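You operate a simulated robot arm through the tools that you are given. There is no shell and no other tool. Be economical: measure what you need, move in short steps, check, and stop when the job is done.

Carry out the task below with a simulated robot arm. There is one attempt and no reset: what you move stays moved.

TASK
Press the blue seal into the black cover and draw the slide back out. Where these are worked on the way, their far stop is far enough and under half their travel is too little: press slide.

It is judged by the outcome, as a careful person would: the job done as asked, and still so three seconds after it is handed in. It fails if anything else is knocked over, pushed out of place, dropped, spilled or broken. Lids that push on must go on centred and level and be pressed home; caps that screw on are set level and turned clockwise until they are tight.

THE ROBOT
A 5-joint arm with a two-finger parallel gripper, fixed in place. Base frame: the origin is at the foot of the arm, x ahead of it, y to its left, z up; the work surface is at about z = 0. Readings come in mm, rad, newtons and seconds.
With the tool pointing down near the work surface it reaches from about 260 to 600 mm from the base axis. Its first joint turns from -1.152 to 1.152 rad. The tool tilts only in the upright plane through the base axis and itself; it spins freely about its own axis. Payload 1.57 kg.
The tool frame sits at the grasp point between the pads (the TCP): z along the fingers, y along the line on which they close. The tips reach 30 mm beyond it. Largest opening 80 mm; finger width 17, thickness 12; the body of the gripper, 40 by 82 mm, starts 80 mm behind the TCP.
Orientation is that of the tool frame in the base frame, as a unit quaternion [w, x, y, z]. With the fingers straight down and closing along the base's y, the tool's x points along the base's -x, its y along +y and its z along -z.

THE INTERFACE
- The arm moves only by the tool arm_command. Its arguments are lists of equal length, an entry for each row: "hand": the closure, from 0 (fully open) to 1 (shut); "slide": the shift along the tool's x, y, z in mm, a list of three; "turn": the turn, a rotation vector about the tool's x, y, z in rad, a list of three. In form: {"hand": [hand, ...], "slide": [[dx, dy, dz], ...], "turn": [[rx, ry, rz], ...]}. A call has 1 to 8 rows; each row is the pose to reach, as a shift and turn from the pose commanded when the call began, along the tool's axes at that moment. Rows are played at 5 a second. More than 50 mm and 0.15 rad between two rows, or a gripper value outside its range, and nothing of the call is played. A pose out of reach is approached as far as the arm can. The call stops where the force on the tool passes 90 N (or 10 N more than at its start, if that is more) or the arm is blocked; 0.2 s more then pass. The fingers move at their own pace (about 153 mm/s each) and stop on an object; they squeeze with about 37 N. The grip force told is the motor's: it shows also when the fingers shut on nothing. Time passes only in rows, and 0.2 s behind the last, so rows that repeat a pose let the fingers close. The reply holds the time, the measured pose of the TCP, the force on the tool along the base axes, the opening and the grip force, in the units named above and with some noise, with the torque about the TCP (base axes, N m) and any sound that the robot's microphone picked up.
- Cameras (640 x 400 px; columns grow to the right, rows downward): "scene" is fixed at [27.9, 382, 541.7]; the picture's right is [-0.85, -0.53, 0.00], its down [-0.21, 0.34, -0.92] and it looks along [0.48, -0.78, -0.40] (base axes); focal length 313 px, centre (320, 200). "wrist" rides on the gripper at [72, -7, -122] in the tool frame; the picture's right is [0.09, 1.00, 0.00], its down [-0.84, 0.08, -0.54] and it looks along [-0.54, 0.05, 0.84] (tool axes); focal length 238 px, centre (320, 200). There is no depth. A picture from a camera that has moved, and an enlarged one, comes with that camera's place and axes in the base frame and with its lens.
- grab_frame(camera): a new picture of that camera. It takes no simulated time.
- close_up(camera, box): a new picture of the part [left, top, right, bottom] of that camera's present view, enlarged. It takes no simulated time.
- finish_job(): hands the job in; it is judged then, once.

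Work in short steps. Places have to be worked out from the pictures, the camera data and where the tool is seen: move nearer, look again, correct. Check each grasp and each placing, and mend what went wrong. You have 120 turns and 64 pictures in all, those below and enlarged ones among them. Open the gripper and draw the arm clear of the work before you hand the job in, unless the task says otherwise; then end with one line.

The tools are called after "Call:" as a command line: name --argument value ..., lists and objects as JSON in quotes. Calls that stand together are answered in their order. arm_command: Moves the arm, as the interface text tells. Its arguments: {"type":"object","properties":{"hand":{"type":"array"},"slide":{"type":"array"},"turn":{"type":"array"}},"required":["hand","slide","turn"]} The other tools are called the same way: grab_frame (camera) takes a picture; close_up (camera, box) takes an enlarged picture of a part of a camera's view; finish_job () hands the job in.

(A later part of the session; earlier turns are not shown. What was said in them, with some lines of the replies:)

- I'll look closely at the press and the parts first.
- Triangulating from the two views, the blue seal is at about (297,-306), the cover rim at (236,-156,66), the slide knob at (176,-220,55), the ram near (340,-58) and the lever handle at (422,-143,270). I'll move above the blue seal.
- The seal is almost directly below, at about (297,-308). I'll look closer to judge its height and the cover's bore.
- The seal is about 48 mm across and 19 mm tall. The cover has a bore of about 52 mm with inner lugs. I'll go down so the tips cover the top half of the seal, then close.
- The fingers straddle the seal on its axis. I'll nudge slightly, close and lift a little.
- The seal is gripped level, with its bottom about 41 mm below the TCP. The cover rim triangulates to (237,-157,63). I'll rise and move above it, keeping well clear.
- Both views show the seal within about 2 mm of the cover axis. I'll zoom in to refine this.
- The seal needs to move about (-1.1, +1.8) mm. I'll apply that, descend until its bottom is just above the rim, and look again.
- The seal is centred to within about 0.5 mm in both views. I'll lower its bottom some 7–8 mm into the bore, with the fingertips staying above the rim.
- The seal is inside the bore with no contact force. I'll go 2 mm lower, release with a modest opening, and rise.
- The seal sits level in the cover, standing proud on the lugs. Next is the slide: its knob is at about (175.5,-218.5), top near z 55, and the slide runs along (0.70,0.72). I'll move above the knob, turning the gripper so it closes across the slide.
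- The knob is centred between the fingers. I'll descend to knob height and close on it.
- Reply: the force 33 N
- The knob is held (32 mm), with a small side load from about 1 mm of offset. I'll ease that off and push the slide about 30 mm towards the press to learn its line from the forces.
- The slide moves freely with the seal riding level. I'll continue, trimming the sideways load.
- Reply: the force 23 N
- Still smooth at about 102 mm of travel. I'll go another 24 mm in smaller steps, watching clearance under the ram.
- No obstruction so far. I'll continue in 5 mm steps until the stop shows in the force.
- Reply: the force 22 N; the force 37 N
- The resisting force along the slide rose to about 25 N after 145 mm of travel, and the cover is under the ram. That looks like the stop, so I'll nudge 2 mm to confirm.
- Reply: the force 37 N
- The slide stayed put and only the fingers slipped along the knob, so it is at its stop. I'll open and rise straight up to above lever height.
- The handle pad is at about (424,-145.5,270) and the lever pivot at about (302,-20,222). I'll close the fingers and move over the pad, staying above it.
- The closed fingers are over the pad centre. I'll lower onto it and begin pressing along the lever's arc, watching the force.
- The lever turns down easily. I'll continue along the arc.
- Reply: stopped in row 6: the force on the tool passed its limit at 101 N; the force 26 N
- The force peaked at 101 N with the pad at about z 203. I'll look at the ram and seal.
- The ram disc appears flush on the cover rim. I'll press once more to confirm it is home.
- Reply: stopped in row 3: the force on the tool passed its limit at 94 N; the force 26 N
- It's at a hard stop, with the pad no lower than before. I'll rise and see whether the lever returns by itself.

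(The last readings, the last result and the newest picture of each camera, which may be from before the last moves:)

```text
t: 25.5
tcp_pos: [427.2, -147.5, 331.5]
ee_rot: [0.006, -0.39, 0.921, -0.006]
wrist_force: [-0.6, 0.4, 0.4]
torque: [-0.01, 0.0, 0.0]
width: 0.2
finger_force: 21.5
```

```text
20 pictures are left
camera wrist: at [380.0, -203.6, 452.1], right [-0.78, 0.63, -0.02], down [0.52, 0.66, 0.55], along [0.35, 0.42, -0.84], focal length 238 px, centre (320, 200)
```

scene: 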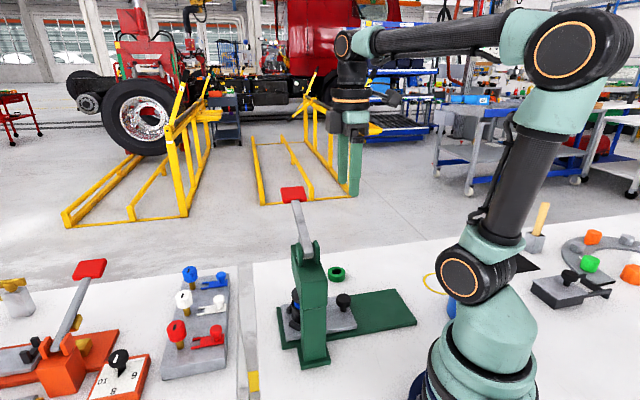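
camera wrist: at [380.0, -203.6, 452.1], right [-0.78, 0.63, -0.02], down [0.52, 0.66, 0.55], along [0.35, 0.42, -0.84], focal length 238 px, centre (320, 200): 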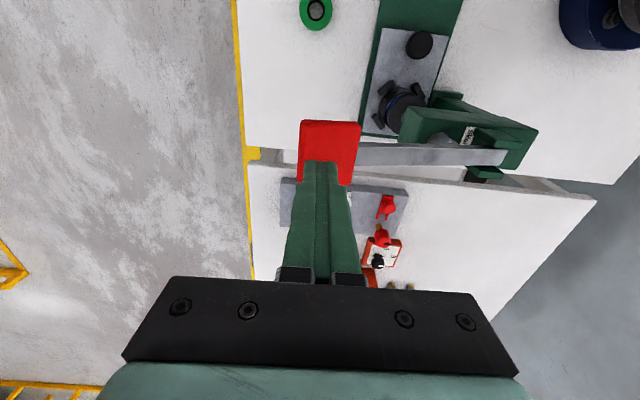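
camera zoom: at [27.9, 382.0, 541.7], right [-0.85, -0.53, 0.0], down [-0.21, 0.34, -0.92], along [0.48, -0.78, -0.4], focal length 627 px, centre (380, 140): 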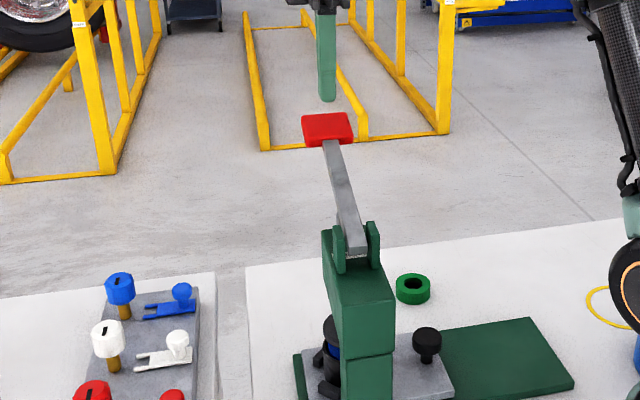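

The lever sprang back. I'll check whether the seal is flush.

Call:
close_up --camera "scene" --box '[280, 270, 340, 340]'

Call:
close_up --camera "wrist" --box '[350, 50, 450, 150]'

```text
5.71 times, centred on (310, 305) of scene
camera zoom: at [27.9, 382.0, 541.7], right [-0.85, -0.53, 0.0], down [-0.21, 0.34, -0.92], along [0.48, -0.78, -0.4], focal length 1790 px, centre (377, -400)
```

zoom: 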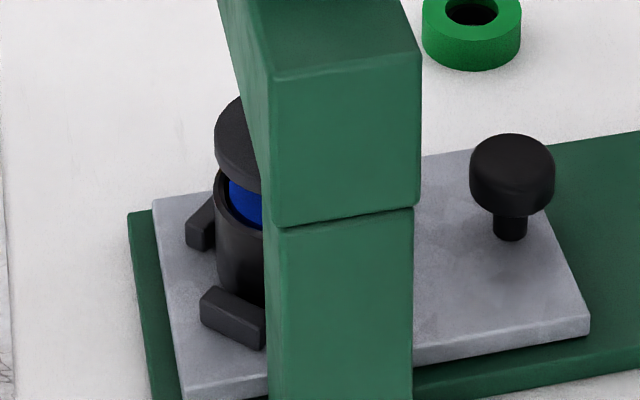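

```text
4.00 times, centred on (400, 100) of wrist
camera zoom: at [380.0, -203.6, 452.1], right [-0.78, 0.63, -0.02], down [0.52, 0.66, 0.55], along [0.35, 0.42, -0.84], focal length 953 px, centre (0, 600)
```

zoom: 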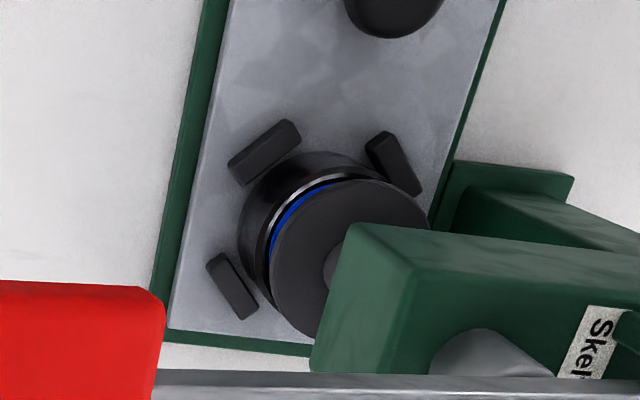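

I can't tell from here, so I'll go back above the knob to draw the slide out and then inspect the seal.

Call:
arm_command --hand '[1, 1, 0.5, 0, 0]' --slide '[[0, 0, -20], [27, 42, -20], [54, 84, -20], [82, 128, -20], [82, 128, 0]]' --turn '[[0, 0, 0], [0, 0, 0], [0, 0, 0], [0, 0, 0], [0, 0, 0]]'

Call:
grab_frame --camera "wrist"

```text
refused: row 4 steps farther than a row can; nothing moved
```

```text
17 pictures are left
camera wrist: at [380.0, -203.6, 452.1], right [-0.78, 0.63, -0.02], down [0.52, 0.66, 0.55], along [0.35, 0.42, -0.84], focal length 238 px, centre (320, 200)
```

wrist: 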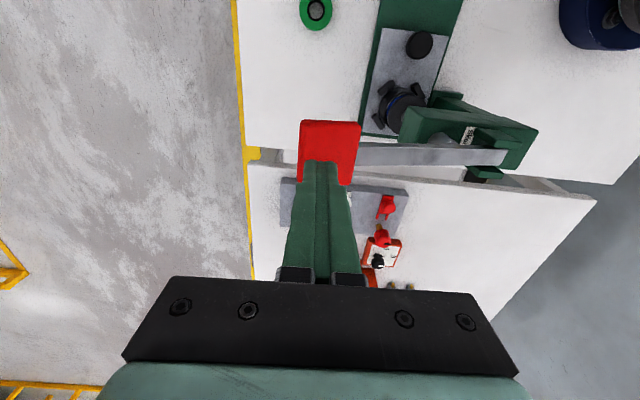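

One step was slightly too long, so I'll split the move into smaller rows.

Call:
arm_command --hand '[1, 1, 1, 0.5, 0, 0]' --slide '[[0, 0, -20], [20, 32, -20], [41, 64, -20], [62, 96, -20], [82, 128, -20], [82, 128, 10]]' --turn '[[0, 0, 0], [0, 0, 0], [0, 0, 0], [0, 0, 0], [0, 0, 0], [0, 0, 0]]'

Call:
grab_frame --camera "wrist"

```text
t: 26.9
tcp_pos: [279.6, -115.7, 318.7]
ee_rot: [0.007, -0.389, 0.921, -0.006]
wrist_force: [0.8, -0.4, -0.3]
torque: [0.02, 0.0, 0.02]
width: 79.9
finger_force: 0.0
```

```text
16 pictures are left
camera wrist: at [232.1, -172.9, 439.6], right [-0.78, 0.63, -0.02], down [0.52, 0.66, 0.55], along [0.35, 0.42, -0.84], focal length 238 px, centre (320, 200)
```

wrist: 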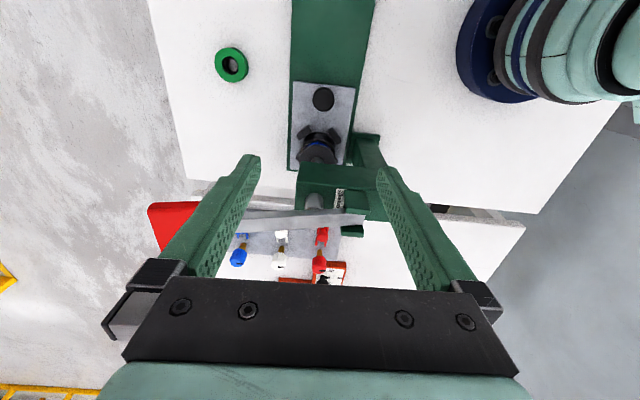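

I'll correct the small tilt left by the stop and descend onto the knob at about (277,-119), with the fingers open.

Call:
arm_command --hand '[0, 0, 0, 0, 0]' --slide '[[4.5, 0.2, 40], [4.9, 0.9, 80], [5.2, 1.5, 120], [5.5, 2.2, 160], [5.5, 2.2, 160]]' --turn '[[-0.0165, 0.0081, 0], [-0.0165, 0.0081, 0], [-0.0165, 0.0081, 0], [-0.0165, 0.0081, 0], [-0.0165, 0.0081, 0]]'

Call:
grab_frame --camera "wrist"

```text
t: 28.1
tcp_pos: [274.7, -121.2, 158.4]
ee_rot: [0.001, -0.389, 0.921, 0.001]
wrist_force: [-0.3, -0.7, -0.6]
torque: [0.02, -0.02, 0.0]
width: 80.0
finger_force: 0.1
```

```text
15 pictures are left
camera wrist: at [229.2, -177.7, 279.1], right [-0.78, 0.63, 0.0], down [0.53, 0.65, 0.54], along [0.34, 0.42, -0.84], focal length 238 px, centre (320, 200)
```

wrist: 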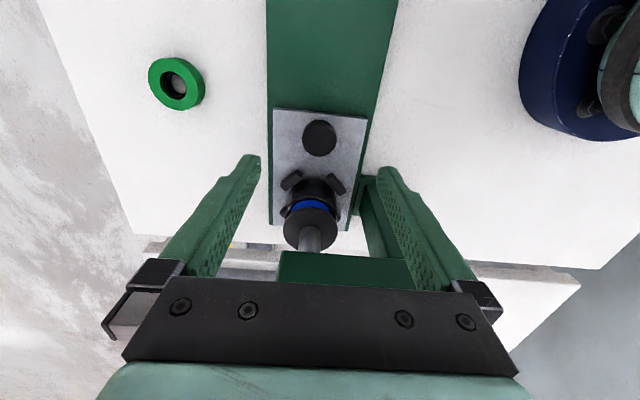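

The knob is centred. I'll descend and grip it.

Call:
arm_command --hand '[0, 0, 0, 0.5, 1, 1, 1]' --slide '[[0, -1, 40], [0, -1, 80], [0, -1, 91], [0, -1, 91], [0, -1, 91], [0, -1, 91], [0, -1, 91]]' --turn '[[0, 0, 0], [0, 0, 0], [0, 0, 0], [0, 0, 0], [0, 0, 0], [0, 0, 0], [0, 0, 0]]'

```text
t: 29.7
tcp_pos: [275.2, -121.6, 68.2]
ee_rot: [-0.002, -0.389, 0.921, 0.003]
wrist_force: [-10.6, 9.9, -8.8]
torque: [-0.12, 0.03, -0.26]
width: 32.2
finger_force: 40.4
```

Gripped at 32 mm. I'll draw the slide out about 90 mm first.

Call:
arm_command --hand '[1, 1, 1, 1, 1, 1, 1, 1]' --slide '[[6, 0.6, 0], [18, 0.7, 0], [30, 0.8, 0], [42, 0.9, 0], [54, 1.1, 0], [66, 1.2, 0], [78, 1.3, 0], [90, 1.4, 0]]' --turn '[[0, 0, 0], [0, 0, 0], [0, 0, 0], [0, 0, 0], [0, 0, 0], [0, 0, 0], [0, 0, 0], [0, 0, 0]]'

Call:
close_up --camera "scene" --box '[270, 200, 430, 360]'

```text
t: 31.5
tcp_pos: [211.8, -184.6, 68.2]
ee_rot: [-0.001, -0.389, 0.921, 0.004]
wrist_force: [-11.1, 13.2, -4.4]
torque: [-0.24, 0.37, -0.39]
width: 32.4
finger_force: 40.7
```

```text
2.50 times, centred on (350, 280) of scene
camera zoom: at [27.9, 382.0, 541.7], right [-0.85, -0.53, 0.0], down [-0.21, 0.34, -0.92], along [0.48, -0.78, -0.4], focal length 783 px, centre (245, 0)
```

zoom: 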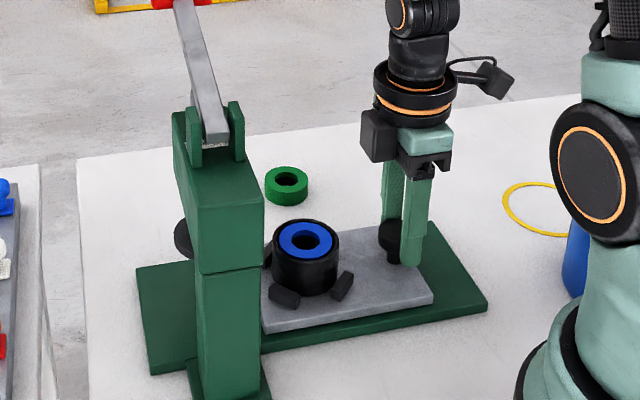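

The seal is now down in the cover, level with the rim. I'll draw the slide the remaining ~52 mm to its outer stop.

Call:
arm_command --hand '[1, 1, 1, 1, 1, 1, 1]' --slide '[[10, 0.7, 0], [20, 0.8, 0], [30, 0.9, 0], [40, 1, 0], [47, 1.1, 0], [52, 1.1, 0], [54, 1.1, 0]]' --turn '[[0, 0, 0], [0, 0, 0], [0, 0, 0], [0, 0, 0], [0, 0, 0], [0, 0, 0], [0, 0, 0]]'

Call:
close_up --camera "scene" --box '[310, 230, 430, 350]'

```text
t: 33.1
tcp_pos: [173.3, -221.5, 67.7]
ee_rot: [0.0, -0.391, 0.92, 0.004]
wrist_force: [7.1, 29.2, -0.2]
torque: [0.25, -0.42, -0.37]
width: 32.3
finger_force: 40.6
```

```text
3.33 times, centred on (370, 290) of scene
camera zoom: at [27.8, 382.0, 541.7], right [-0.85, -0.53, 0.0], down [-0.21, 0.34, -0.92], along [0.48, -0.78, -0.4], focal length 1044 px, centre (153, -100)
```

zoom: 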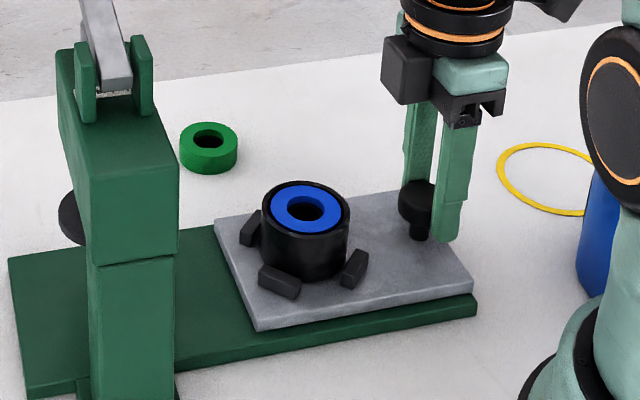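

The slide is back at its outer stop: resistance built up and it matches the starting position. I'll open and rise clear.

Call:
arm_command --hand '[0.3, 0.2, 0.1, 0.1, 0.1, 0.1, 0.1]' --slide '[[-2, 0, 0], [-2, 0, 0], [-2, 0, -30], [-2, 0, -70], [-2, 0, -115], [-2, 0, -160], [-2, 0, -200]]' --turn '[[0, 0, 0], [0, 0, 0], [0, 0, 0], [0, 0, 0], [0, 0, 0], [0, 0, 0], [0, 0, 0]]'

Call:
close_up --camera "scene" --box '[340, 250, 400, 320]'

Call:
close_up --camera "scene" --box '[240, 160, 440, 380]'

```text
t: 34.7
tcp_pos: [176.8, -220.7, 270.3]
ee_rot: [0.0, -0.389, 0.921, 0.001]
wrist_force: [0.1, -0.5, 0.2]
torque: [-0.03, 0.0, -0.02]
width: 71.5
finger_force: 0.0
```

```text
5.71 times, centred on (370, 285) of scene
camera zoom: at [27.8, 382.0, 541.7], right [-0.85, -0.53, 0.0], down [-0.21, 0.34, -0.92], along [0.48, -0.78, -0.4], focal length 1790 px, centre (34, -286)
```

zoom: 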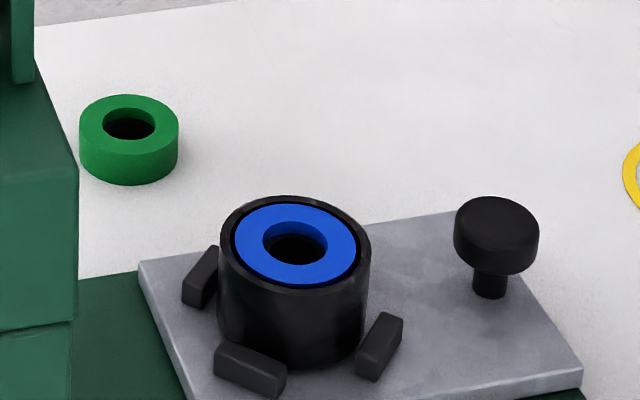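

```text
1.82 times, centred on (340, 270) of scene
camera zoom: at [27.8, 382.0, 541.7], right [-0.85, -0.53, 0.0], down [-0.21, 0.34, -0.92], along [0.48, -0.78, -0.4], focal length 570 px, centre (284, 73)
```

zoom: 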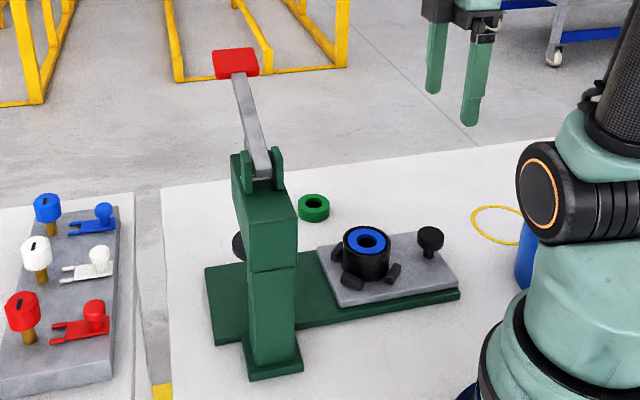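

The seal is flush and level in the cover, the slide is fully out, the lever is back up, and nothing else has moved. The arm is clear with the gripper open, so I'm handing the job in.

Call:
finish_job

```text
The job is handed in.
```

The blue seal is pressed flush and level into the black cover, the slide is drawn back out to its stop, and the arm is clear with the gripper open.
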